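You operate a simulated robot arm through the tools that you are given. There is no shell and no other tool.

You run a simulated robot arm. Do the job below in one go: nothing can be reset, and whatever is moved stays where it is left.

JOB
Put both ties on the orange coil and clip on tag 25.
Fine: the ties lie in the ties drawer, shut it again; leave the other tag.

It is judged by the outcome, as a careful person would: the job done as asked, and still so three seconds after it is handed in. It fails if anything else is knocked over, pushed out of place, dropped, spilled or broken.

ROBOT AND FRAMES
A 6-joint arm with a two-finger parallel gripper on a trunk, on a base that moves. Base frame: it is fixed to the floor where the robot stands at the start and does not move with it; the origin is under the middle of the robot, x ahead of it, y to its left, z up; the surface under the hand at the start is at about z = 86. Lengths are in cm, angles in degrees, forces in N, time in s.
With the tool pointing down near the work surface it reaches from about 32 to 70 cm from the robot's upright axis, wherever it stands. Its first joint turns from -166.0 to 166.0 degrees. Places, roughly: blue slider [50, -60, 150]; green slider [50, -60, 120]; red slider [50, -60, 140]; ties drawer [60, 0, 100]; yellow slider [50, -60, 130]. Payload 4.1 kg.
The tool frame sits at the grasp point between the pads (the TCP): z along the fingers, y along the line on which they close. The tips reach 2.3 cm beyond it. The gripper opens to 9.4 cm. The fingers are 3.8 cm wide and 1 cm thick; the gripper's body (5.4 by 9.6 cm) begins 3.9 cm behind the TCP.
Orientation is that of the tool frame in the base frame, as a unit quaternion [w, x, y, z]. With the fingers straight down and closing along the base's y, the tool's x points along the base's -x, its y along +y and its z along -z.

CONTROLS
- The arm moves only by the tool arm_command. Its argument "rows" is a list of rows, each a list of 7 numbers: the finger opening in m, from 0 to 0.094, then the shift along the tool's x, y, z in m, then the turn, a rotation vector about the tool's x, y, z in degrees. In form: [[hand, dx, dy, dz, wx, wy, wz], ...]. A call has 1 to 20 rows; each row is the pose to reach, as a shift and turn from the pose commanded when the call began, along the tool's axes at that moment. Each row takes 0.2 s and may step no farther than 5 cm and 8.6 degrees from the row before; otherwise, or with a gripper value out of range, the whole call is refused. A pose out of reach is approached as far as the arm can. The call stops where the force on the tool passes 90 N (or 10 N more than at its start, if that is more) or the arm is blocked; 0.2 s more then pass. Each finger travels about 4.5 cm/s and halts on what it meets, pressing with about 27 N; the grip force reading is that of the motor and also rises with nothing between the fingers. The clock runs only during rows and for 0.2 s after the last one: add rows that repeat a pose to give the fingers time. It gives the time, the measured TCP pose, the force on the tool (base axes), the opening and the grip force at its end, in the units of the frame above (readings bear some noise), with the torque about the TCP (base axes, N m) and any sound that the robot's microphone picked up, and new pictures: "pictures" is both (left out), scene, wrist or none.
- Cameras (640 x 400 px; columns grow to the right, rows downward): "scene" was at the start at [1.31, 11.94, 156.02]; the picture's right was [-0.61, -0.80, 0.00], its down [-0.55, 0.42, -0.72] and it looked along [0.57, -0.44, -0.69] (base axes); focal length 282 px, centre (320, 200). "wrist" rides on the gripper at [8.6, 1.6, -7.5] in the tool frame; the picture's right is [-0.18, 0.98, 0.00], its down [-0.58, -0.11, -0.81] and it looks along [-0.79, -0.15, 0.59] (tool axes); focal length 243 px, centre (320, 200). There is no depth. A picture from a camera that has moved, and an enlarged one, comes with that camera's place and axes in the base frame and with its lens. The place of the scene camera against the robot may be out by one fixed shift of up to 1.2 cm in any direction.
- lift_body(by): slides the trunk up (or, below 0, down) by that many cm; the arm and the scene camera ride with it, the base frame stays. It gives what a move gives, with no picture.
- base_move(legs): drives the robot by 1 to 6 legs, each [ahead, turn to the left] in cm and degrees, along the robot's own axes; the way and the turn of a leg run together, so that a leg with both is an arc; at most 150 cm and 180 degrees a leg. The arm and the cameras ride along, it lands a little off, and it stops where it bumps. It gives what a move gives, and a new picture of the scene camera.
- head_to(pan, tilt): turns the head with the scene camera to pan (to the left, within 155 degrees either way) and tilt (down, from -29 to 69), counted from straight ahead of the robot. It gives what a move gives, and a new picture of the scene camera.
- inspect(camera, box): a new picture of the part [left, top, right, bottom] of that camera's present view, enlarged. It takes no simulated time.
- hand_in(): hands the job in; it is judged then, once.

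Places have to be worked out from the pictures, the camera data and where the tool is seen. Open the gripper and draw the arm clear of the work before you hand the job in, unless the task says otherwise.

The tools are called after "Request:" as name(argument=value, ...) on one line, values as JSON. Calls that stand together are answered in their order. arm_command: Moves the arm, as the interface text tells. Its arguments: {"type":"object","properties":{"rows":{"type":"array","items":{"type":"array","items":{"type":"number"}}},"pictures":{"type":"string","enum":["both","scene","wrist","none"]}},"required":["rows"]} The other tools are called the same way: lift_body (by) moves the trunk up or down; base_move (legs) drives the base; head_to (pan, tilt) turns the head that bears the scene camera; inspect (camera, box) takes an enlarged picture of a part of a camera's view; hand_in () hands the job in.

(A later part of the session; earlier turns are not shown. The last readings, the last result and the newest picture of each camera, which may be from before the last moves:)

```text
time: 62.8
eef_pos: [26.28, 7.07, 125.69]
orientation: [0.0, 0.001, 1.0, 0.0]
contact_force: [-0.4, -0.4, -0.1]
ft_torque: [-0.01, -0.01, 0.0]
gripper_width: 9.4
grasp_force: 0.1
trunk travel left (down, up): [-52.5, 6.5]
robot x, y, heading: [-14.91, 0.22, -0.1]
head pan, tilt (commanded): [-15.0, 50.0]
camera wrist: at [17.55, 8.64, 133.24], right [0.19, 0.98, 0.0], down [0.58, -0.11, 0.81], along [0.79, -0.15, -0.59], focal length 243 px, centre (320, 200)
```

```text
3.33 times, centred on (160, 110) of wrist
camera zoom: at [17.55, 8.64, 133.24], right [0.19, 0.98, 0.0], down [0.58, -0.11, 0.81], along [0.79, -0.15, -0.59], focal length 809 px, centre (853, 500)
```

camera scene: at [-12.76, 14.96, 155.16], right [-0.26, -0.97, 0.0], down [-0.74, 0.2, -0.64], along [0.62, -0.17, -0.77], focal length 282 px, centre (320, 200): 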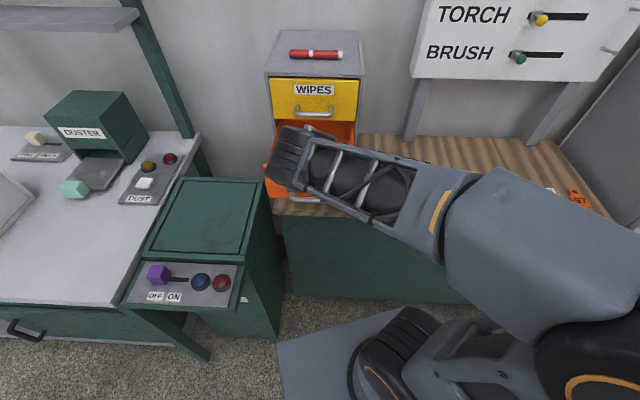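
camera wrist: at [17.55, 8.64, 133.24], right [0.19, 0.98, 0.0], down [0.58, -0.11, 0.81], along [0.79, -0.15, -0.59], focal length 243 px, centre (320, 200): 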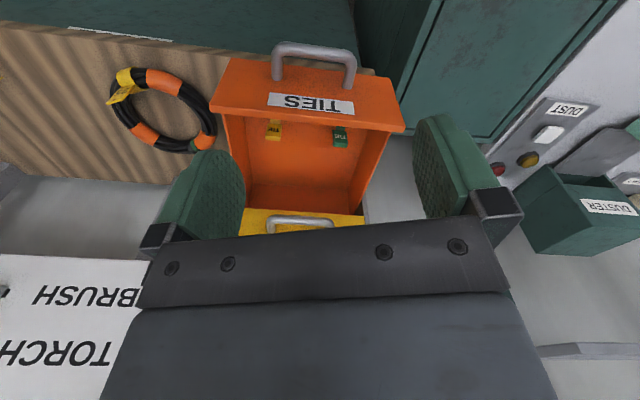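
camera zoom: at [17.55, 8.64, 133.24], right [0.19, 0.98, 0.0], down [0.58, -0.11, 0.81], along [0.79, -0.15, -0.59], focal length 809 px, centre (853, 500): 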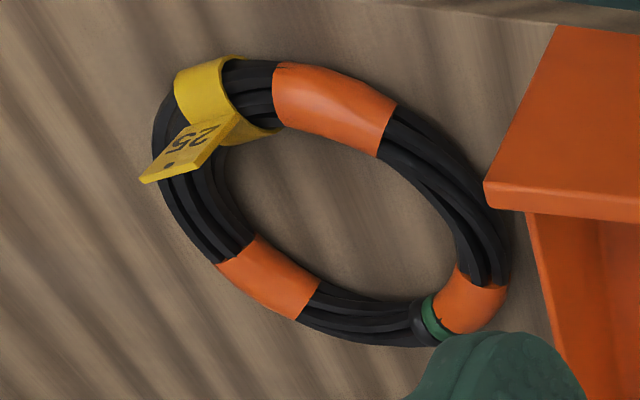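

The ties lie flat: a "TIE" head each with a strap towards the front panel. I bring the wrist camera over the drawer, tilted to look straight down, for a better view.

Request:
arm_command(rows=[[0.094, -0.016, -0.008, 0.007, 0, 7, 0], [0.094, -0.032, -0.016, 0.015, 0, 14, 0], [0.094, -0.048, -0.025, 0.023, 0, 21, 0], [0.094, -0.064, -0.033, 0.031, 0, 28, 0], [0.094, -0.08, -0.041, 0.039, 0, 35, 0], [0.094, -0.097, -0.05, 0.047, 0, 40, 0], [0.094, -0.097, -0.05, 0.047, 0, 40, 0]], pictures="wrist")

Request:
inspect(camera="wrist", box=[230, 90, 430, 220])

```text
time: 64.4
eef_pos: [32.09, 2.02, 116.02]
orientation: [-0.34, 0.0, 0.94, 0.0]
contact_force: [0.4, 0.1, -0.3]
ft_torque: [-0.03, 0.01, -0.05]
gripper_width: 9.39
grasp_force: 0.0
out of reach, approached as far as the arm can: row 5, 6, 7
trunk travel left (down, up): [-52.5, 6.5]
robot x, y, heading: [-15.11, 0.03, -0.1]
head pan, tilt (commanded): [-15.0, 50.0]
camera wrist: at [30.19, 3.5, 127.27], right [0.14, 0.98, -0.12], down [0.96, -0.11, 0.25], along [0.23, -0.15, -0.96], focal length 243 px, centre (320, 200)
```

wrist: 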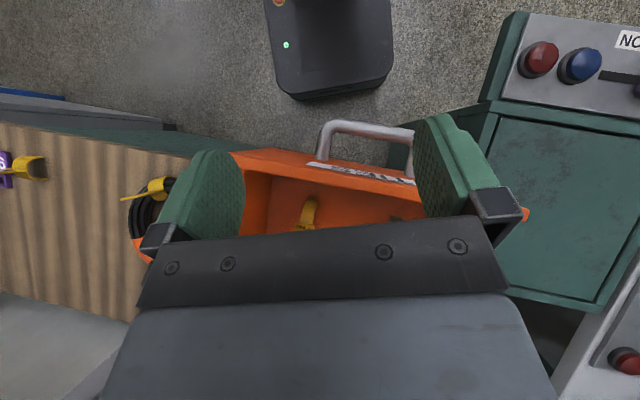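

```text
3.08 times, centred on (330, 155) of wrist
camera zoom: at [30.19, 3.5, 127.27], right [0.14, 0.98, -0.12], down [0.96, -0.11, 0.25], along [0.23, -0.15, -0.96], focal length 746 px, centre (289, 338)
```

zoom: 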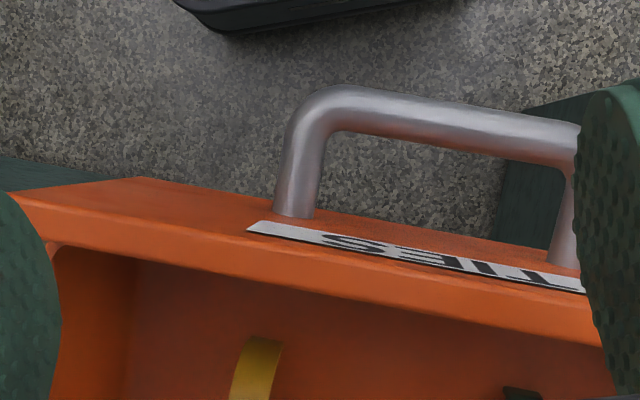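

The arm cannot reach that posture further over the drawer. I turn the hand around instead (camera on the drawer side), so that it can look down at the ties from behind; first back to vertical.

Request:
arm_command(rows=[[0.094, 0.012, 0.007, -0.004, 0, -7, 0], [0.094, 0.024, 0.014, -0.008, 0, -14, 0], [0.094, 0.036, 0.021, -0.012, 0, -21, 0], [0.094, 0.048, 0.028, -0.016, 0, -28, 0], [0.094, 0.06, 0.035, -0.018, 0, -35, 0], [0.094, 0.069, 0.04, -0.02, 0, -40, 0]], pictures="none")

Request:
arm_command(rows=[[0.094, 0, 0, 0, 0, 0, -8.2], [0.094, 0, 0, 0, 0, 0, -16.4], [0.094, 0, 0, 0, 0, 0, -24.6], [0.094, 0, 0, 0, 0, 0, -32.8], [0.094, 0, 0, 0, 0, 0, -41], [0.094, 0, 0, 0, 0, 0, -49.2], [0.094, 0, 0, 0, 0, 0, -57.4], [0.094, 0, 0, 0, 0, 0, -65.6], [0.094, 0, 0, 0, 0, 0, -73.8], [0.094, 0, 0, 0, 0, 0, -82], [0.094, 0, 0, 0, 0, 0, -90.2], [0.094, 0, 0, 0, 0, 0, -98.4], [0.094, 0, 0, 0, 0, 0, -106.6], [0.094, 0, 0, 0, 0, 0, -114.8], [0.094, 0, 0, 0, 0, 0, -123], [0.094, 0, 0, 0, 0, 0, -131.2], [0.094, 0, 0, 0, 0, 0, -139.4], [0.094, 0, 0, 0, 0, 0, -147.6], [0.094, 0, 0, 0, 0, 0, -155.8], [0.094, 0, 0, 0, 0, 0, -163.3]], pictures="wrist")

```text
time: 65.8
eef_pos: [27.87, 5.99, 122.17]
orientation: [0.001, 0.001, 1.0, 0.001]
contact_force: [-0.1, -0.5, 0.4]
ft_torque: [0.03, -0.01, 0.0]
gripper_width: 9.4
grasp_force: 0.1
trunk travel left (down, up): [-52.5, 6.5]
robot x, y, heading: [-14.97, 0.14, -0.0]
head pan, tilt (commanded): [-15.0, 50.0]
```

```text
time: 70.0
eef_pos: [28.08, 5.84, 121.88]
orientation: [0.001, 0.99, -0.144, 0.0]
contact_force: [1.0, 0.3, 0.6]
ft_torque: [0.0, 0.06, 0.0]
gripper_width: 9.4
grasp_force: 0.1
trunk travel left (down, up): [-52.5, 6.5]
robot x, y, heading: [-15.3, 0.44, 0.1]
head pan, tilt (commanded): [-15.0, 50.0]
camera wrist: at [35.84, 1.89, 129.35], right [-0.46, -0.89, 0.0], down [-0.53, 0.27, 0.81], along [-0.72, 0.37, -0.59], focal length 243 px, centre (320, 200)
```

wrist: 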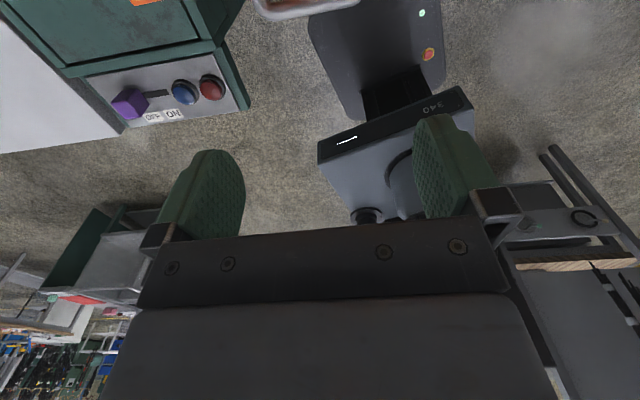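

The hand can be turned this way. Now I pitch it forward by 35° and move over the drawer's front, so that the wrist camera looks down at the ties.

Request:
arm_command(rows=[[0.094, 0.015, -0.001, 0.005, 0, 7, 0], [0.094, 0.03, -0.003, 0.012, 0, 14, 0], [0.094, 0.046, -0.005, 0.02, 0, 21, 0], [0.094, 0.062, -0.006, 0.03, 0, 28, 0], [0.094, 0.078, -0.0077, 0.044, 0, 35, 0], [0.094, 0.078, -0.0077, 0.044, 0, 35, 0]], pictures="both")

Request:
inspect(camera="wrist", box=[220, 40, 440, 200])

```text
time: 71.4
eef_pos: [35.82, 4.39, 117.53]
orientation: [0.044, 0.943, -0.139, 0.299]
contact_force: [0.1, 0.4, -0.4]
ft_torque: [0.0, 0.02, 0.0]
gripper_width: 9.38
grasp_force: 0.1
trunk travel left (down, up): [-52.5, 6.5]
robot x, y, heading: [-14.74, 0.34, -0.2]
head pan, tilt (commanded): [-15.0, 50.0]
camera scene: at [-12.74, 14.96, 155.17], right [-0.26, -0.97, 0.0], down [-0.74, 0.2, -0.64], along [0.62, -0.17, -0.77], focal length 282 px, centre (320, 200)
camera wrist: at [37.99, 2.02, 128.63], right [-0.43, -0.9, -0.11], down [-0.87, 0.37, 0.33], along [-0.25, 0.23, -0.94], focal length 243 px, centre (320, 200)
```

scene: 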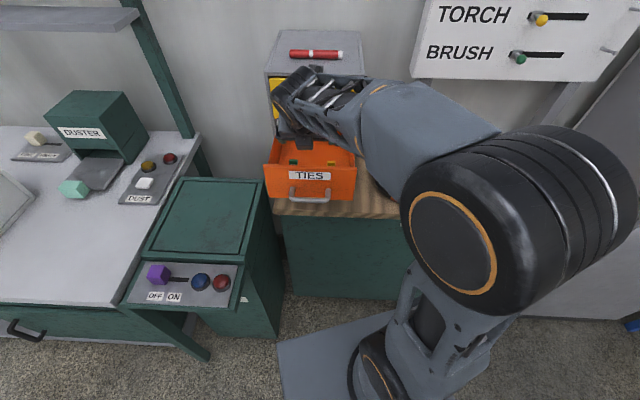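
wrist: 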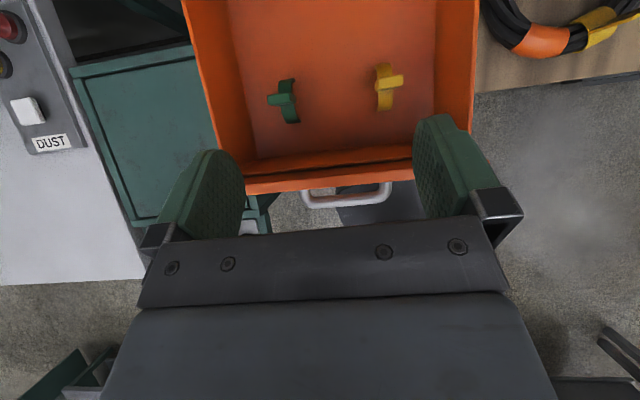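

```text
2.50 times, centred on (330, 120) of wrist
camera zoom: at [37.99, 2.02, 128.63], right [-0.43, -0.9, -0.11], down [-0.87, 0.37, 0.33], along [-0.25, 0.23, -0.94], focal length 606 px, centre (295, 400)
```

zoom: 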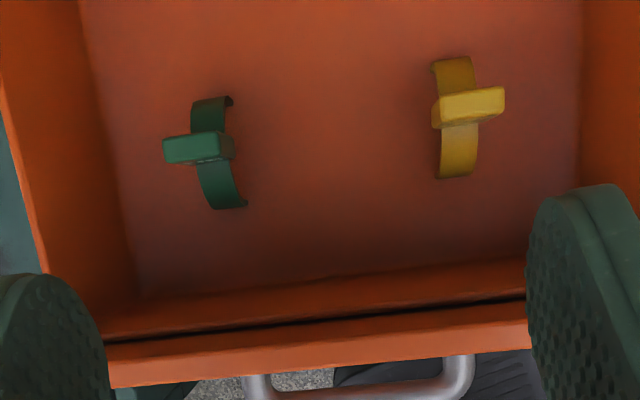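

Now the ties are clear: narrow arches spanning the drawer's depth with an upright block on top. Yellow at about (39.05, -2.75), green at about (42.3, 7.2), block tops at z≈105, crowns ≈102, panel top ≈108.4. I go back to vertical, then turn to yaw 72° above the yellow tie.

Request:
arm_command(rows=[[0.08, 0.004, 0, -0.016, 0, -7, 0], [0.06, 0.008, 0, -0.033, 0, -14, 0], [0.05, 0.013, 0, -0.05, 0, -21, 0], [0.04, 0.017, 0, -0.066, 0, -28, 0], [0.035, 0.0213, 0, -0.0827, 0, -35, 0], [0.035, 0.0213, 0, -0.0827, 0, -35, 0]], pictures="none")

Request:
arm_command(rows=[[0.035, 0, 0, 0, 0, 0, 8.3], [0.035, 0, 0, 0, 0, 0, 16.6], [0.035, 0, 0, 0, 0, 0, 24.9], [0.035, 0, 0, 0, 0, 0, 33.2], [0.035, 0, 0, 0, 0, 0, 41.5], [0.035, 0, 0, 0, 0, 0, 49.8], [0.035, 0, 0, 0, 0, 0, 58.1], [0.035, 0, 0, 0, 0, 0, 66.4], [0.035, 0, 0, 0, 0, 0, 74.7], [0.035, 0, 0, 0, 0, 0, 83], [0.035, 0, 0, 0, 0, 0, 91.3], [0.035, 0, 0, 0, 0, 0, 91.3]], pictures="none")

```text
time: 72.8
eef_pos: [32.97, 5.25, 125.39]
orientation: [-0.001, 0.989, -0.145, 0.0]
contact_force: [-0.5, -0.3, -0.3]
ft_torque: [0.03, -0.01, 0.01]
gripper_width: 3.52
grasp_force: 0.0
trunk travel left (down, up): [-52.5, 6.5]
robot x, y, heading: [-14.83, 0.06, -0.1]
head pan, tilt (commanded): [-15.0, 50.0]
```

```text
time: 75.4
eef_pos: [32.87, 5.26, 125.57]
orientation: [0.0, -0.586, 0.81, -0.001]
contact_force: [-0.2, -0.9, -0.5]
ft_torque: [-0.02, -0.02, -0.01]
gripper_width: 3.52
grasp_force: 0.0
trunk travel left (down, up): [-52.5, 6.5]
robot x, y, heading: [-14.84, 0.14, -0.1]
head pan, tilt (commanded): [-15.0, 50.0]
```

Now at yaw ~72°. I move over the yellow tie and go down to z≈113 to check the alignment.

Request:
arm_command(rows=[[0.035, 0.019, -0.028, 0, 0, 0, 0], [0.035, 0.038, -0.056, 0, 0, 0, 0], [0.035, 0.0567, -0.0835, 0, 0, 0, 0], [0.035, 0.0567, -0.0835, 0.04, 0, 0, 0], [0.035, 0.0567, -0.0835, 0.08, 0, 0, 0], [0.035, 0.0567, -0.0835, 0.12, 0, 0, 0], [0.035, 0.0567, -0.0835, 0.12, 0, 0, 0]], pictures="both")

Request:
inspect(camera="wrist", box=[200, 40, 440, 220])

```text
time: 77.0
eef_pos: [39.15, -2.26, 113.33]
orientation: [0.001, -0.588, 0.809, 0.0]
contact_force: [-0.2, -0.6, -0.9]
ft_torque: [0.0, 0.0, 0.01]
gripper_width: 3.49
grasp_force: 0.1
trunk travel left (down, up): [-52.5, 6.5]
robot x, y, heading: [-14.76, 0.05, 0.2]
head pan, tilt (commanded): [-15.0, 50.0]
camera scene: at [-12.74, 14.97, 155.17], right [-0.26, -0.97, 0.0], down [-0.74, 0.2, -0.64], along [0.62, -0.17, -0.77], focal length 282 px, centre (320, 200)
camera wrist: at [34.92, -10.06, 120.84], right [-0.88, 0.48, 0.0], down [0.28, 0.52, 0.81], along [0.39, 0.71, -0.59], focal length 243 px, centre (320, 200)
```

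scene: 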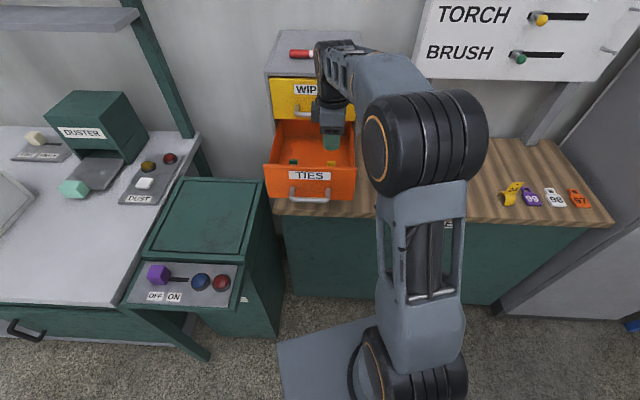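
wrist: 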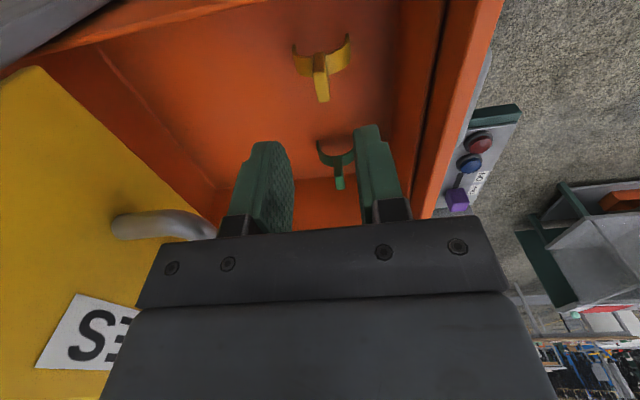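

```text
2.22 times, centred on (320, 130) of wrist
camera zoom: at [34.92, -10.06, 120.84], right [-0.88, 0.48, 0.0], down [0.28, 0.52, 0.81], along [0.39, 0.71, -0.59], focal length 539 px, centre (320, 356)
```

zoom: 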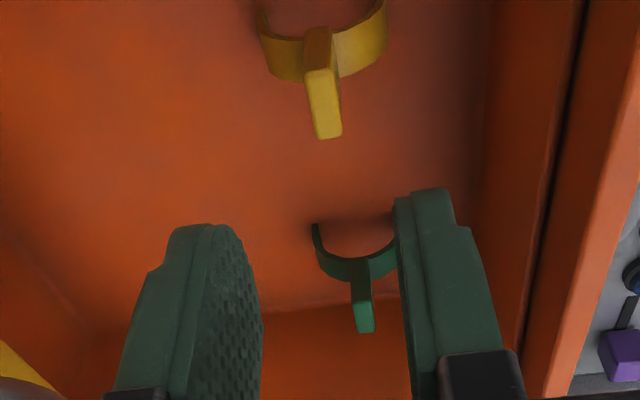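

The yellow block is centred within ~0.15 cm and about 3° rotated. I correct that and go down so the tips end just above the arch.

Request:
arm_command(rows=[[0.035, 0.0005, 0.0015, 0.02, 0, 0, 3], [0.035, 0.0005, 0.0015, 0.04, 0, 0, 3], [0.035, 0.0005, 0.0015, 0.06, 0, 0, 3], [0.035, 0.0005, 0.0015, 0.075, 0, 0, 3], [0.035, 0.0005, 0.0015, 0.08, 0, 0, 3], [0.035, 0.0005, 0.0015, 0.08, 0, 0, 3]], pictures="wrist")

Request:
inspect(camera="wrist", box=[200, 40, 440, 220])

```text
time: 78.4
eef_pos: [38.79, -2.68, 105.52]
orientation: [-0.001, -0.566, 0.825, 0.0]
contact_force: [-0.1, 0.2, 0.1]
ft_torque: [0.03, -0.01, 0.01]
gripper_width: 3.5
grasp_force: 0.0
trunk travel left (down, up): [-52.5, 6.5]
robot x, y, heading: [-15.38, 0.45, -0.1]
head pan, tilt (commanded): [-15.0, 50.0]
camera wrist: at [34.25, -10.16, 113.08], right [-0.85, 0.52, 0.0], down [0.31, 0.5, 0.81], along [0.42, 0.69, -0.59], focal length 243 px, centre (320, 200)
```

wrist: 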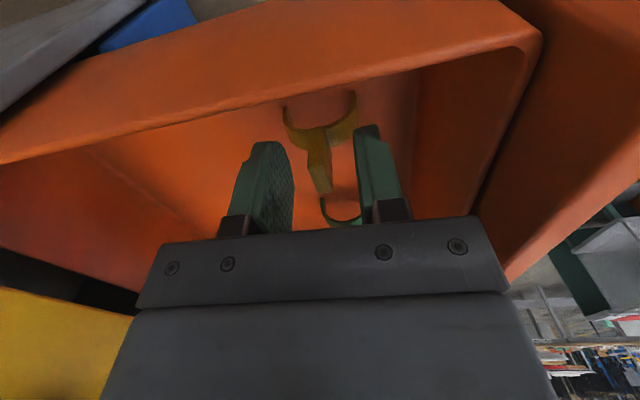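

```text
2.22 times, centred on (320, 130) of wrist
camera zoom: at [34.25, -10.16, 113.08], right [-0.85, 0.52, 0.0], down [0.31, 0.5, 0.81], along [0.42, 0.69, -0.59], focal length 539 px, centre (320, 356)
```

zoom: 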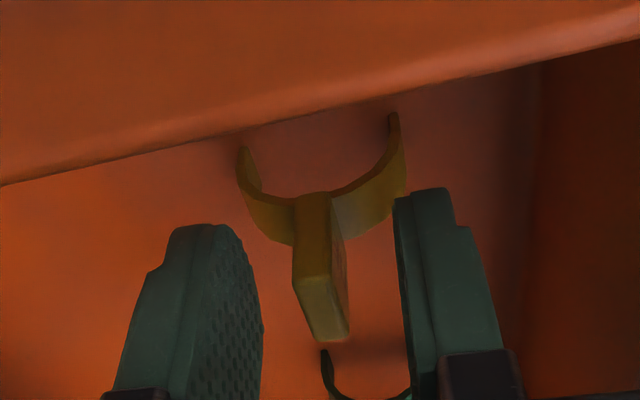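

The block is centred between the fingers with the tips just above the arch. I close on it.

Request:
arm_command(rows=[[0.025, 0, 0, 0, 0, 0, 0], [0.01, 0, 0, 0, 0, 0, 0], [0.0, 0, 0, 0, 0, 0, 0], [0.0, 0, 0, 0, 0, 0, 0], [0.0, 0, 0, 0, 0, 0, 0]], pictures="wrist")

Request:
inspect(camera="wrist", box=[200, 40, 440, 220])

```text
time: 79.6
eef_pos: [38.86, -2.83, 105.51]
orientation: [0.0, -0.567, 0.824, 0.0]
contact_force: [0.0, -0.3, -0.5]
ft_torque: [0.01, -0.02, 0.01]
gripper_width: 0.76
grasp_force: 27.3
trunk travel left (down, up): [-52.5, 6.5]
robot x, y, heading: [-14.66, 0.37, -0.1]
head pan, tilt (commanded): [-15.0, 50.0]
camera wrist: at [34.25, -10.16, 113.1], right [-0.85, 0.52, 0.0], down [0.31, 0.5, 0.81], along [0.42, 0.69, -0.59], focal length 243 px, centre (320, 200)
```

wrist: 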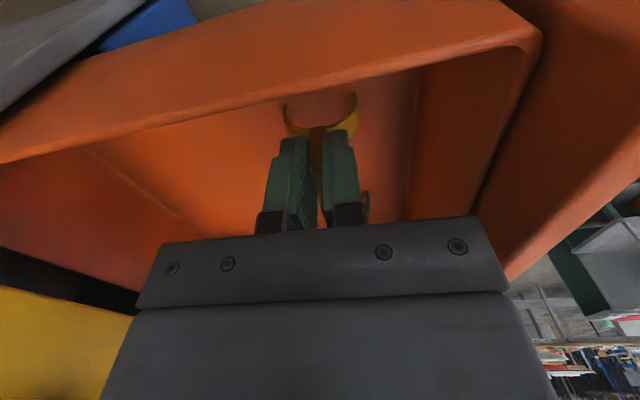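

```text
2.22 times, centred on (320, 130) of wrist
camera zoom: at [34.25, -10.16, 113.1], right [-0.85, 0.52, 0.0], down [0.31, 0.5, 0.81], along [0.42, 0.69, -0.59], focal length 539 px, centre (320, 356)
```

zoom: 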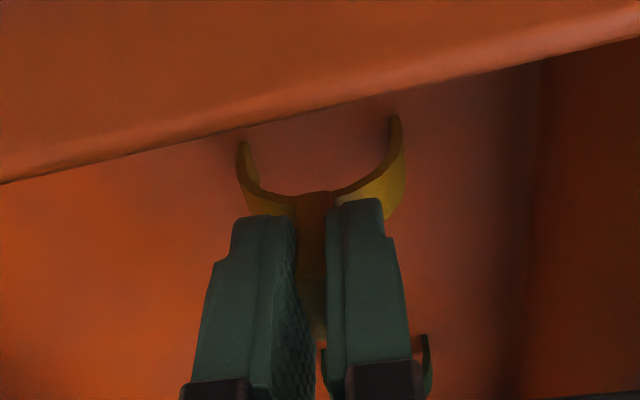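

Gripped (0.76 cm). I lift the yellow tie straight up out of the drawer.

Request:
arm_command(rows=[[0.0, 0, 0, -0.01, 0, 0, 0], [0.0, 0, 0, -0.03, 0, 0, 0], [0.0, 0, 0, -0.06, 0, 0, 0], [0.0, 0, 0, -0.09, 0, 0, 0], [0.0, 0, 0, -0.12, 0, 0, 0], [0.0, 0, 0, -0.15, 0, 0, 0], [0.0, 0, 0, -0.17, 0, 0, 0], [0.0, 0, 0, -0.17, 0, 0, 0]], pictures="both")

```text
time: 81.4
eef_pos: [38.78, -2.67, 122.5]
orientation: [0.0, -0.567, 0.824, -0.001]
contact_force: [0.2, 0.9, -0.3]
ft_torque: [0.01, -0.01, -0.01]
gripper_width: 0.78
grasp_force: 27.3
trunk travel left (down, up): [-52.5, 6.5]
robot x, y, heading: [-14.81, -0.15, 0.0]
head pan, tilt (commanded): [-15.0, 50.0]
camera scene: at [-12.74, 14.96, 155.17], right [-0.26, -0.97, 0.0], down [-0.74, 0.2, -0.64], along [0.62, -0.17, -0.77], focal length 282 px, centre (320, 200)
camera wrist: at [34.16, -10.23, 129.99], right [-0.85, 0.52, 0.0], down [0.31, 0.5, 0.81], along [0.42, 0.69, -0.59], focal length 243 px, centre (320, 200)
```

scene: 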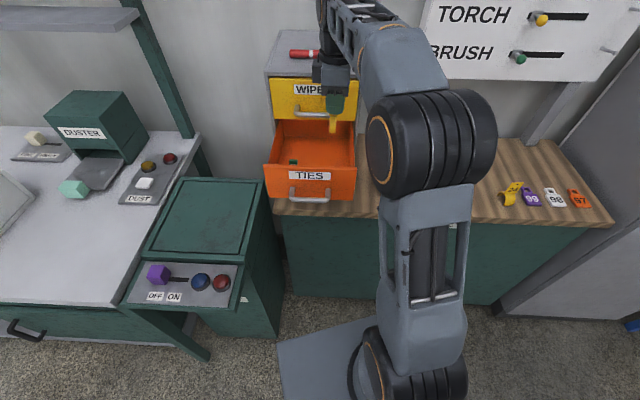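
wrist: 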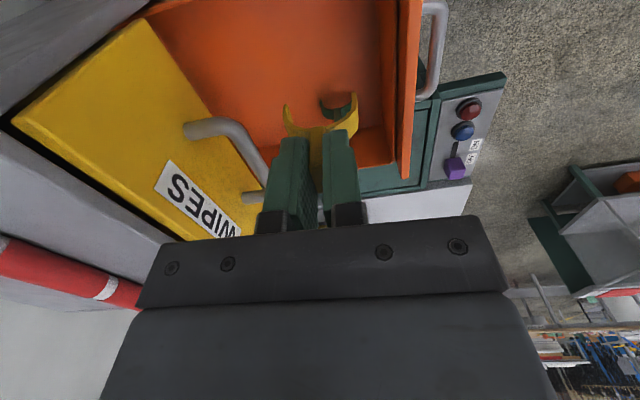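

The tie is out. I carry it to above the coil's right near side (37, -35.8) while turning to yaw ~140°, where the tube's direction matches.

Request:
arm_command(rows=[[0.0, 0.035, -0.0113, 0.0, 0, 0, -8], [0.0, 0.07, -0.0225, 0.0, 0, 0, -16], [0.0, 0.105, -0.0338, 0.01, 0, 0, -24], [0.0, 0.14, -0.045, 0.02, 0, 0, -32], [0.0, 0.175, -0.0563, 0.04, 0, 0, -40], [0.0, 0.21, -0.0675, 0.06, 0, 0, -48], [0.0, 0.245, -0.0788, 0.08, 0, 0, -56], [0.0, 0.28, -0.09, 0.1, 0, 0, -64], [0.0, 0.3156, -0.1013, 0.1, 0, 0, -71], [0.0, 0.3156, -0.1013, 0.1, 0, 0, -71]], pictures="both")

Request:
inspect(camera="wrist", box=[160, 0, 480, 210])

```text
time: 83.6
eef_pos: [37.82, -33.27, 112.49]
orientation: [0.002, 0.931, -0.366, -0.001]
contact_force: [-0.3, -0.2, 0.3]
ft_torque: [0.01, 0.01, 0.02]
gripper_width: 0.79
grasp_force: 26.3
out of reach, approached as far as the arm can: row 9, 10
trunk travel left (down, up): [-52.5, 6.5]
robot x, y, heading: [-14.77, 0.0, 0.4]
head pan, tilt (commanded): [-15.0, 50.0]
camera scene: at [-12.73, 14.93, 155.17], right [-0.26, -0.97, 0.0], down [-0.74, 0.2, -0.64], along [0.62, -0.17, -0.77], focal length 282 px, centre (320, 200)
camera wrist: at [43.05, -40.35, 120.03], right [-0.8, -0.6, 0.0], down [-0.35, 0.48, 0.81], along [-0.48, 0.65, -0.59], focal length 243 px, centre (320, 200)
```

scene: 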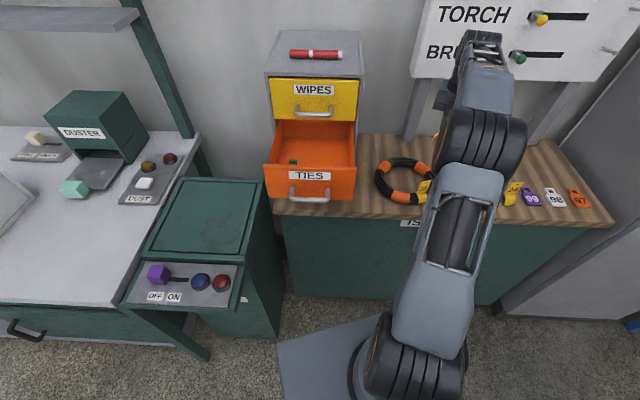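
wrist: 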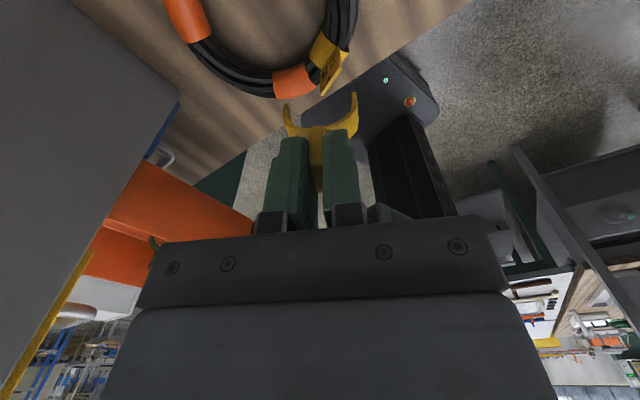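

```text
1.90 times, centred on (320, 105) of wrist
camera zoom: at [43.05, -40.35, 120.03], right [-0.8, -0.6, 0.0], down [-0.35, 0.48, 0.81], along [-0.48, 0.65, -0.59], focal length 462 px, centre (320, 381)
```

zoom: 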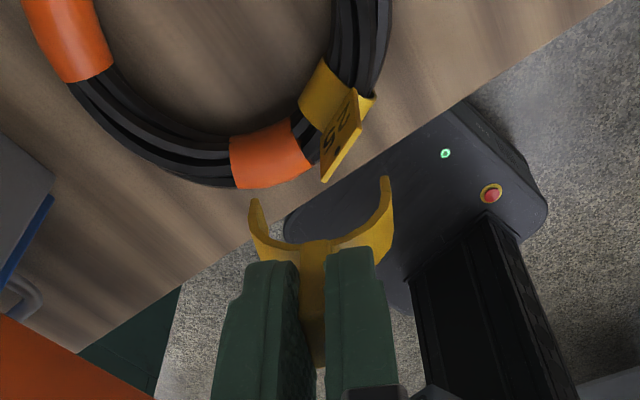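

The wrist limit stopped the turn at 137°; that is enough. The view confirms the tube at (36.0, -34.8) for angle 220°, so I go there with yaw 130° and lower to z≈98.

Request:
arm_command(rows=[[0.0, -0.003, 0.0232, 0.0, 0, 0, 7.2], [0.0, -0.003, 0.0232, 0.04, 0, 0, 7.2], [0.0, -0.003, 0.0232, 0.08, 0, 0, 7.2], [0.0, -0.003, 0.0232, 0.12, 0, 0, 7.2], [0.0, -0.003, 0.0232, 0.14, 0, 0, 7.2], [0.0, -0.003, 0.0232, 0.14, 0, 0, 7.2]], pictures="wrist")

Request:
inspect(camera="wrist", box=[200, 20, 440, 220])

```text
time: 85.0
eef_pos: [35.99, -35.39, 98.34]
orientation: [0.002, 0.906, -0.423, 0.0]
contact_force: [0.8, -0.8, 0.0]
ft_torque: [0.02, -0.02, -0.01]
gripper_width: 0.75
grasp_force: 27.1
trunk travel left (down, up): [-52.5, 6.5]
robot x, y, heading: [-14.82, 0.09, -0.1]
head pan, tilt (commanded): [-15.0, 50.0]
camera wrist: at [40.25, -43.0, 105.99], right [-0.87, -0.49, 0.0], down [-0.29, 0.52, 0.81], along [-0.4, 0.7, -0.59], focal length 243 px, centre (320, 200)
```

wrist: 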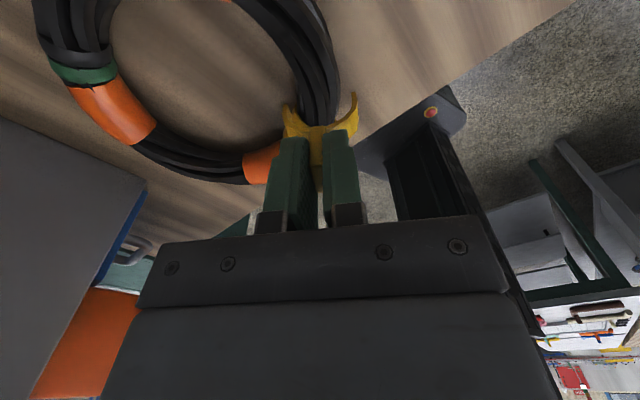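

```text
2.00 times, centred on (320, 120) of wrist
camera zoom: at [40.25, -43.0, 105.99], right [-0.87, -0.49, 0.0], down [-0.29, 0.52, 0.81], along [-0.4, 0.7, -0.59], focal length 485 px, centre (320, 360)
```

zoom: 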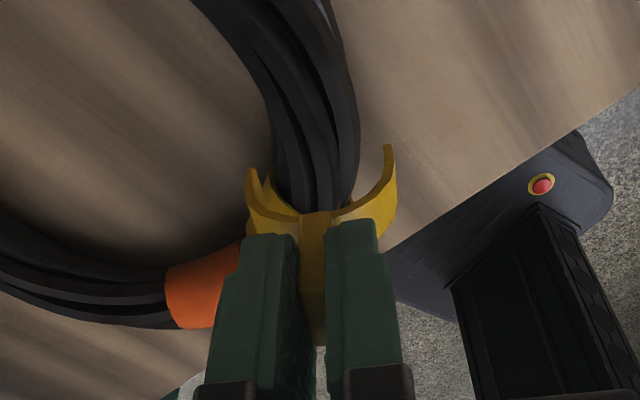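

The tube lies about 0.45 cm inward of the arch's centre. I shift the hand inward, turn 2° more, and lower until the arch ends are at the tube's top.

Request:
arm_command(rows=[[0.0, 0, -0.0048, 0.0, 0, 0, -2], [0.0, 0, -0.0048, 0.015, 0, 0, -2], [0.0, 0, -0.0048, 0.03, 0, 0, -2], [0.0, 0, -0.0048, 0.036, 0, 0, -2], [0.0, 0, -0.0048, 0.036, 0, 0, -2]], pictures="wrist")

Request:
inspect(camera="wrist", box=[200, 20, 440, 220])

```text
time: 86.2
eef_pos: [36.55, -34.86, 94.96]
orientation: [0.002, 0.913, -0.407, 0.001]
contact_force: [0.2, 1.3, 2.8]
ft_torque: [0.02, 0.05, -0.01]
gripper_width: 0.77
grasp_force: 27.1
trunk travel left (down, up): [-52.5, 6.5]
robot x, y, heading: [-15.09, 0.21, 0.1]
head pan, tilt (commanded): [-15.0, 50.0]
camera wrist: at [41.05, -42.25, 102.51], right [-0.85, -0.52, 0.0], down [-0.31, 0.51, 0.81], along [-0.42, 0.69, -0.59], focal length 243 px, centre (320, 200)
```

wrist: 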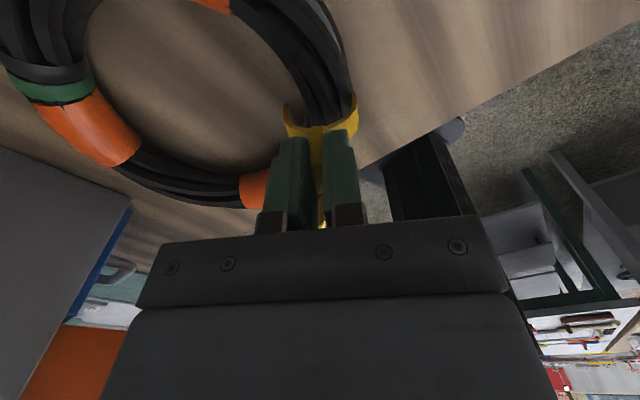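

```text
2.00 times, centred on (320, 120) of wrist
camera zoom: at [41.05, -42.25, 102.51], right [-0.85, -0.52, 0.0], down [-0.31, 0.51, 0.81], along [-0.42, 0.69, -0.59], focal length 485 px, centre (320, 360)
```

zoom: 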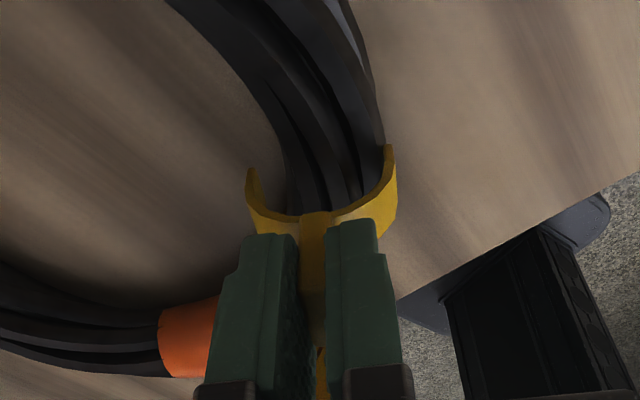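

The shift overshot: the tube is now about 0.4 cm outward of the arch's centre, with its outer end touching. I raise 0.5 cm, shift back by 0.36 cm and lower again.

Request:
arm_command(rows=[[0.0, 0, 0.0, -0.006, 0, 0, 0], [0.0, 0, 0.0036, -0.006, 0, 0, 0], [0.0, 0, 0.0036, -0.003, 0, 0, 0], [0.0, 0, 0.0036, 0.0, 0, 0, 0], [0.0, 0, 0.0036, 0.002, 0, 0, 0], [0.0, 0, 0.0036, 0.002, 0, 0, 0]], pictures="wrist")

Request:
inspect(camera="wrist", box=[200, 20, 440, 220])

```text
time: 87.6
eef_pos: [36.16, -35.2, 94.8]
orientation: [0.002, 0.913, -0.407, 0.0]
contact_force: [-0.3, -0.1, 1.6]
ft_torque: [0.03, 0.0, 0.01]
gripper_width: 0.78
grasp_force: 27.6
trunk travel left (down, up): [-52.5, 6.5]
robot x, y, heading: [-14.63, 0.05, -0.0]
head pan, tilt (commanded): [-15.0, 50.0]
camera wrist: at [40.65, -42.6, 102.3], right [-0.85, -0.52, 0.0], down [-0.31, 0.51, 0.81], along [-0.42, 0.69, -0.59], focal length 243 px, centre (320, 200)
```

wrist: 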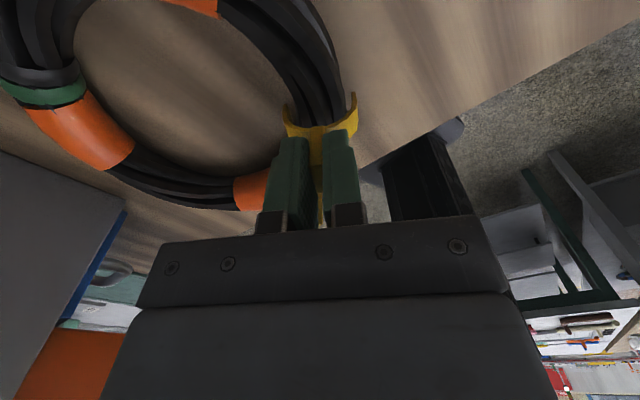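

```text
2.00 times, centred on (320, 120) of wrist
camera zoom: at [40.65, -42.6, 102.3], right [-0.85, -0.52, 0.0], down [-0.31, 0.51, 0.81], along [-0.42, 0.69, -0.59], focal length 485 px, centre (320, 360)
```

zoom: 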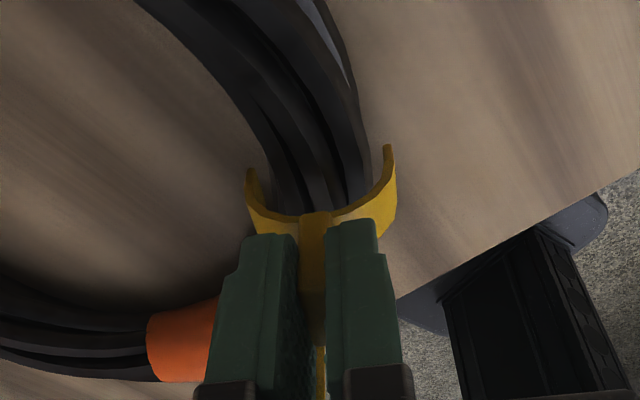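

Now the tube is centred under the arch. I press down slowly.

Request:
arm_command(rows=[[0.0, 0, 0, 0.004, 0, 0, 0], [0.0, 0, 0, 0.008, 0, 0, 0], [0.0, 0, 0, 0.012, 0, 0, 0], [0.0, 0, 0, 0.016, 0, 0, 0], [0.0, 0, 0, 0.02, 0, 0, 0]], pictures="none")

Request:
arm_command(rows=[[0.0, 0, 0, 0.003, 0, 0, 0], [0.0, 0, 0, 0.006, 0, 0, 0], [0.0, 0, 0, 0.008, 0, 0, 0], [0.0, 0, 0, 0.008, 0, 0, 0]], pictures="wrist")

Request:
inspect(camera="wrist", box=[200, 20, 440, 220])

```text
time: 88.8
eef_pos: [36.17, -35.02, 93.43]
orientation: [0.003, 0.913, -0.407, 0.005]
contact_force: [-1.1, -0.4, 43.1]
ft_torque: [0.03, 0.13, 0.02]
gripper_width: 0.79
grasp_force: 26.6
trunk travel left (down, up): [-52.5, 6.5]
robot x, y, heading: [-15.14, 0.18, -0.2]
head pan, tilt (commanded): [-15.0, 50.0]
```

```text
time: 89.8
eef_pos: [35.97, -34.86, 92.29]
orientation: [0.002, 0.914, -0.407, 0.001]
contact_force: [-12.5, 15.3, 30.5]
ft_torque: [0.48, 0.33, 0.02]
gripper_width: 0.78
grasp_force: 26.9
trunk travel left (down, up): [-52.5, 6.5]
robot x, y, heading: [-15.3, 0.31, -0.1]
head pan, tilt (commanded): [-15.0, 50.0]
camera wrist: at [40.5, -42.26, 99.76], right [-0.85, -0.52, 0.0], down [-0.31, 0.51, 0.8], along [-0.42, 0.69, -0.59], focal length 243 px, centre (320, 200)
```

wrist: 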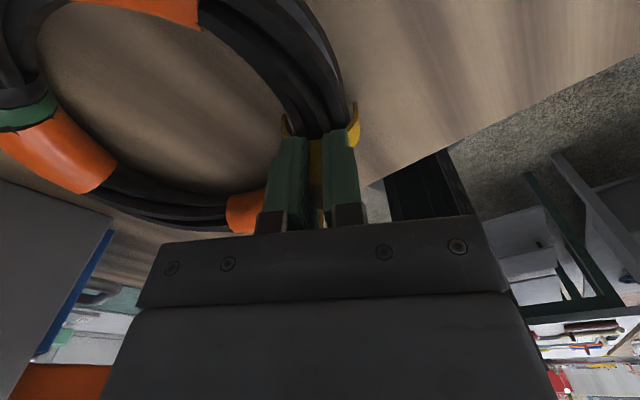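

```text
2.00 times, centred on (320, 120) of wrist
camera zoom: at [40.5, -42.26, 99.76], right [-0.85, -0.52, 0.0], down [-0.31, 0.51, 0.8], along [-0.42, 0.69, -0.59], focal length 485 px, centre (320, 360)
```

zoom: 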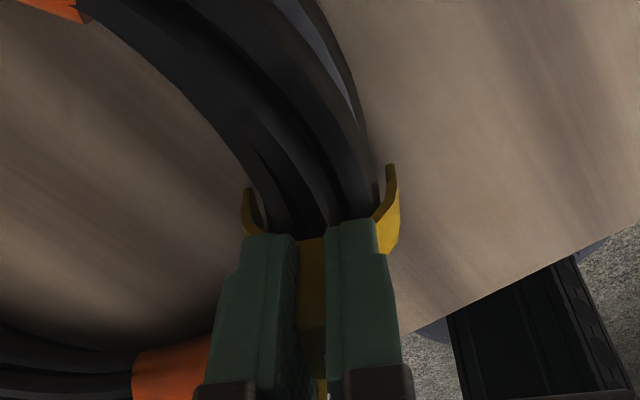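

The tie slid up about 0.6 cm in the grip, until the fingertips rest on its arch; its ends are at mid-height of the tube. The tips now push directly on the arch, so I press a little further and watch.

Request:
arm_command(rows=[[0.0, 0, 0, 0.002, 0, 0, 0], [0.0, 0, 0, 0.004, 0, 0, 0], [0.0, 0, 0, 0.004, 0, 0, 0]], pictures="wrist")

Request:
inspect(camera="wrist", box=[200, 20, 440, 220])

```text
time: 90.6
eef_pos: [35.86, -34.79, 92.22]
orientation: [0.003, 0.913, -0.408, 0.004]
contact_force: [-13.3, 20.2, 51.9]
ft_torque: [0.74, 0.38, -0.02]
gripper_width: 0.79
grasp_force: 27.2
trunk travel left (down, up): [-52.5, 6.5]
robot x, y, heading: [-15.09, 0.07, -0.1]
head pan, tilt (commanded): [-15.0, 50.0]
camera wrist: at [40.47, -42.25, 99.8], right [-0.85, -0.52, 0.0], down [-0.31, 0.51, 0.8], along [-0.42, 0.68, -0.6], focal length 243 px, centre (320, 200)
```

wrist: 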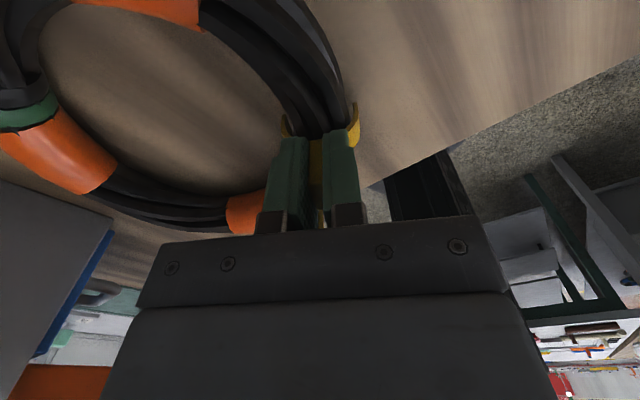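

```text
2.00 times, centred on (320, 120) of wrist
camera zoom: at [40.47, -42.25, 99.8], right [-0.85, -0.52, 0.0], down [-0.31, 0.51, 0.8], along [-0.42, 0.68, -0.6], focal length 485 px, centre (320, 360)
```

zoom: 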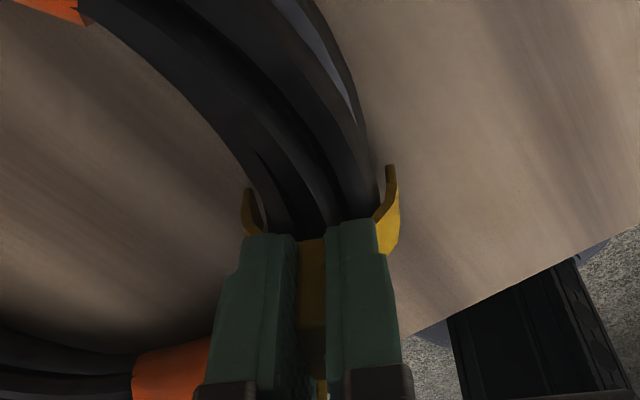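

It is blocked with 52 N and some tangential load. I unload, release the tie where it straddles the tube, and rise a little to see how it sits.

Request:
arm_command(rows=[[0.0, 0, 0, -0.004, 0, 0, 0], [0.0, 0, 0, -0.008, 0, 0, 0], [0.0, 0, 0, -0.008, 0, 0, 0]], pictures="none")

```text
time: 91.4
eef_pos: [36.06, -35.14, 92.15]
orientation: [0.003, 0.913, -0.408, 0.0]
contact_force: [-1.1, 10.0, 9.8]
ft_torque: [0.39, 0.04, 0.05]
gripper_width: 0.8
grasp_force: 27.1
trunk travel left (down, up): [-52.5, 6.5]
robot x, y, heading: [-15.02, 0.22, 0.0]
head pan, tilt (commanded): [-15.0, 50.0]
```

Request:
arm_command(rows=[[0.0, 0, 0, -0.002, 0, 0, 0], [0.01, 0, 0, -0.002, 0, 0, 0], [0.025, 0, 0, -0.002, 0, 0, 0], [0.025, 0, 0, -0.002, 0, 0, 0]], pictures="wrist")

Request:
inspect(camera="wrist", box=[200, 20, 440, 220])

```text
time: 92.4
eef_pos: [36.11, -35.27, 92.54]
orientation: [0.002, 0.913, -0.408, 0.001]
contact_force: [0.1, -0.1, 0.4]
ft_torque: [-0.02, -0.02, 0.01]
gripper_width: 2.51
grasp_force: 0.1
trunk travel left (down, up): [-52.5, 6.5]
robot x, y, heading: [-15.13, 0.19, 0.0]
head pan, tilt (commanded): [-15.0, 50.0]
camera wrist: at [40.64, -42.67, 100.02], right [-0.85, -0.52, 0.0], down [-0.3, 0.51, 0.81], along [-0.42, 0.69, -0.59], focal length 243 px, centre (320, 200)
```

wrist: 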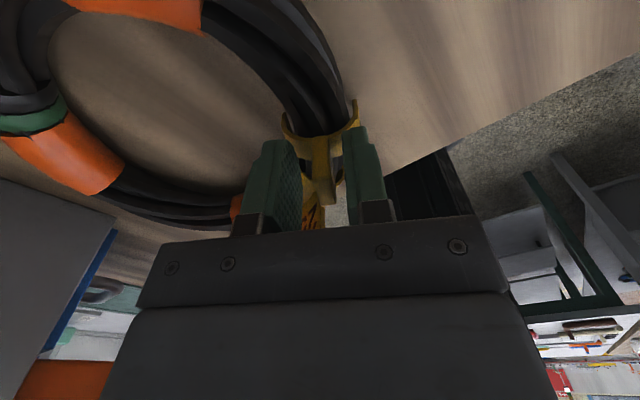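

```text
2.00 times, centred on (320, 120) of wrist
camera zoom: at [40.64, -42.67, 100.02], right [-0.85, -0.52, 0.0], down [-0.3, 0.51, 0.81], along [-0.42, 0.69, -0.59], focal length 485 px, centre (320, 360)
```

zoom: 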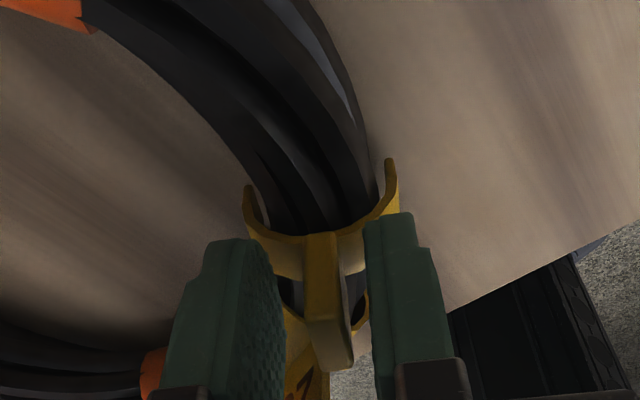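

The tie stays on the tube, straddling it. I rise 6 cm for a clearer view of tie and tag together.

Request:
arm_command(rows=[[0.025, 0, 0, -0.02, 0, 0, 0], [0.025, 0, 0, -0.05, 0, 0, 0], [0.025, 0, 0, -0.08, 0, 0, 0], [0.025, 0.02, 0, -0.1, 0, 0, 0], [0.025, 0.03, 0, -0.1, 0, 0, 0]], pictures="wrist")

Request:
inspect(camera="wrist", box=[200, 0, 440, 160])

```text
time: 93.6
eef_pos: [38.31, -37.2, 102.5]
orientation: [0.002, 0.913, -0.408, -0.001]
contact_force: [-0.1, 0.3, -0.2]
ft_torque: [0.0, -0.02, 0.01]
gripper_width: 2.5
grasp_force: 0.1
trunk travel left (down, up): [-52.5, 6.5]
robot x, y, heading: [-15.06, -0.27, -0.3]
head pan, tilt (commanded): [-15.0, 50.0]
camera wrist: at [42.78, -44.79, 110.02], right [-0.85, -0.52, 0.0], down [-0.3, 0.51, 0.81], along [-0.42, 0.69, -0.59], focal length 243 px, centre (320, 200)
```

wrist: 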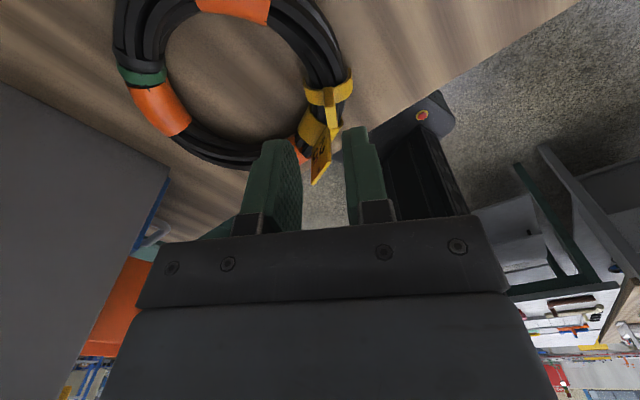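

```text
2.50 times, centred on (320, 80) of wrist
camera zoom: at [42.78, -44.79, 110.02], right [-0.85, -0.52, 0.0], down [-0.3, 0.51, 0.81], along [-0.42, 0.69, -0.59], focal length 606 px, centre (320, 500)
```

zoom: 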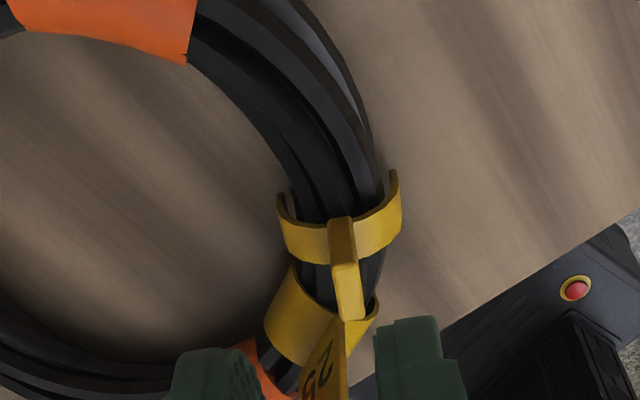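

The tie straddles the tube next to the tag, but its ends still stand off a little. I close the fingers and press straight down on the top of its block to seat it, step by step.

Request:
arm_command(rows=[[0.0, -0.01, 0, 0, 0, 0, 0], [0.0, -0.03, 0, 0, 0, 0, 0], [0.0, -0.03, 0, 0.02, 0, 0, 0], [0.0, -0.03, 0, 0.05, 0, 0, 0], [0.0, -0.03, 0, 0.065, 0, 0, 0], [0.0, -0.03, 0, 0.065, 0, 0, 0]], pictures="wrist")

Request:
inspect(camera="wrist", box=[200, 20, 440, 220])

```text
time: 95.0
eef_pos: [36.01, -35.1, 95.83]
orientation: [0.002, 0.913, -0.407, 0.0]
contact_force: [0.6, -0.7, 0.3]
ft_torque: [-0.02, -0.01, 0.02]
gripper_width: 0.01
grasp_force: 26.8
trunk travel left (down, up): [-52.5, 6.5]
robot x, y, heading: [-15.04, -0.2, -0.2]
head pan, tilt (commanded): [-15.0, 50.0]
camera wrist: at [40.5, -42.57, 103.45], right [-0.85, -0.52, 0.0], down [-0.31, 0.51, 0.81], along [-0.42, 0.69, -0.59], focal length 243 px, centre (320, 200)
```

wrist: 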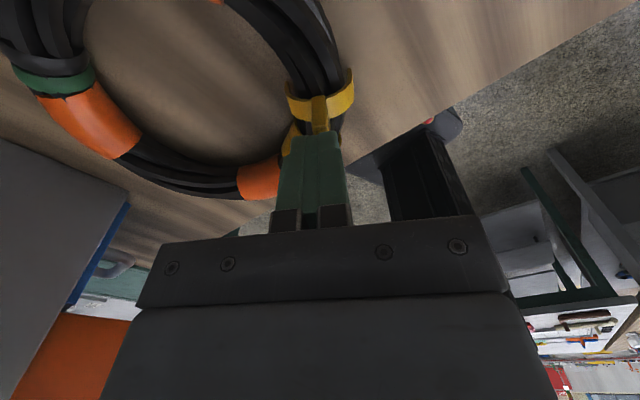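

```text
2.00 times, centred on (320, 120) of wrist
camera zoom: at [40.5, -42.57, 103.45], right [-0.85, -0.52, 0.0], down [-0.31, 0.51, 0.81], along [-0.42, 0.69, -0.59], focal length 485 px, centre (320, 360)
```

zoom: 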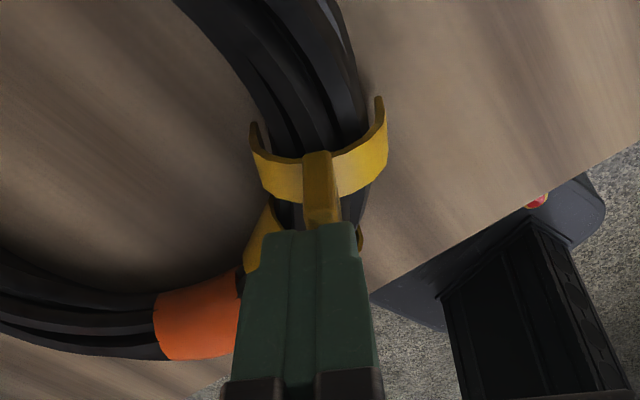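

Request:
arm_command(rows=[[0.0, 0, 0, 0.004, 0, 0, 0], [0.0, 0, 0, 0.008, 0, 0, 0], [0.0, 0, 0, 0.011, 0, 0, 0], [0.0, 0, 0, 0.011, 0, 0, 0]], pictures="wrist")

Request:
inspect(camera="wrist", box=[200, 20, 440, 220])

```text
time: 96.0
eef_pos: [35.93, -35.18, 95.2]
orientation: [0.003, 0.913, -0.408, 0.004]
contact_force: [1.9, -2.7, 23.3]
ft_torque: [-0.09, -0.08, 0.01]
gripper_width: 0.0
grasp_force: 27.0
trunk travel left (down, up): [-52.5, 6.5]
robot x, y, heading: [-14.75, 0.35, -0.0]
head pan, tilt (commanded): [-15.0, 50.0]
camera wrist: at [40.49, -42.54, 102.76], right [-0.85, -0.52, 0.0], down [-0.31, 0.51, 0.8], along [-0.42, 0.68, -0.6], focal length 243 px, centre (320, 200)
```

wrist: 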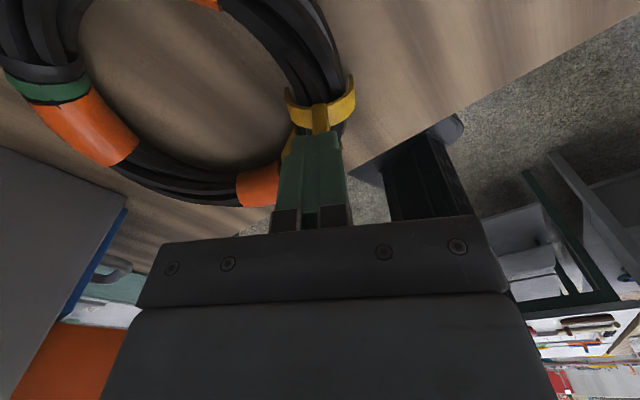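

```text
2.00 times, centred on (320, 120) of wrist
camera zoom: at [40.49, -42.54, 102.76], right [-0.85, -0.52, 0.0], down [-0.31, 0.51, 0.8], along [-0.42, 0.68, -0.6], focal length 485 px, centre (320, 360)
```

zoom: 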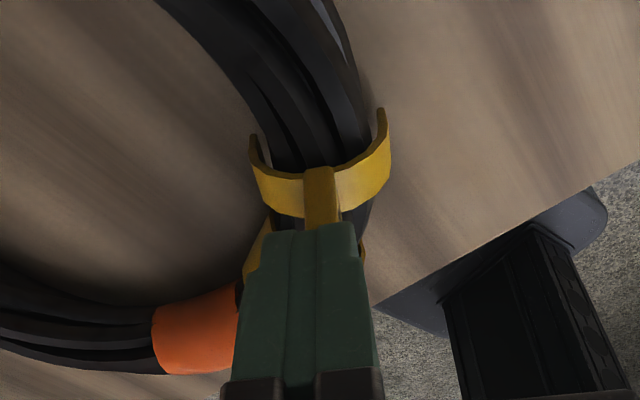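

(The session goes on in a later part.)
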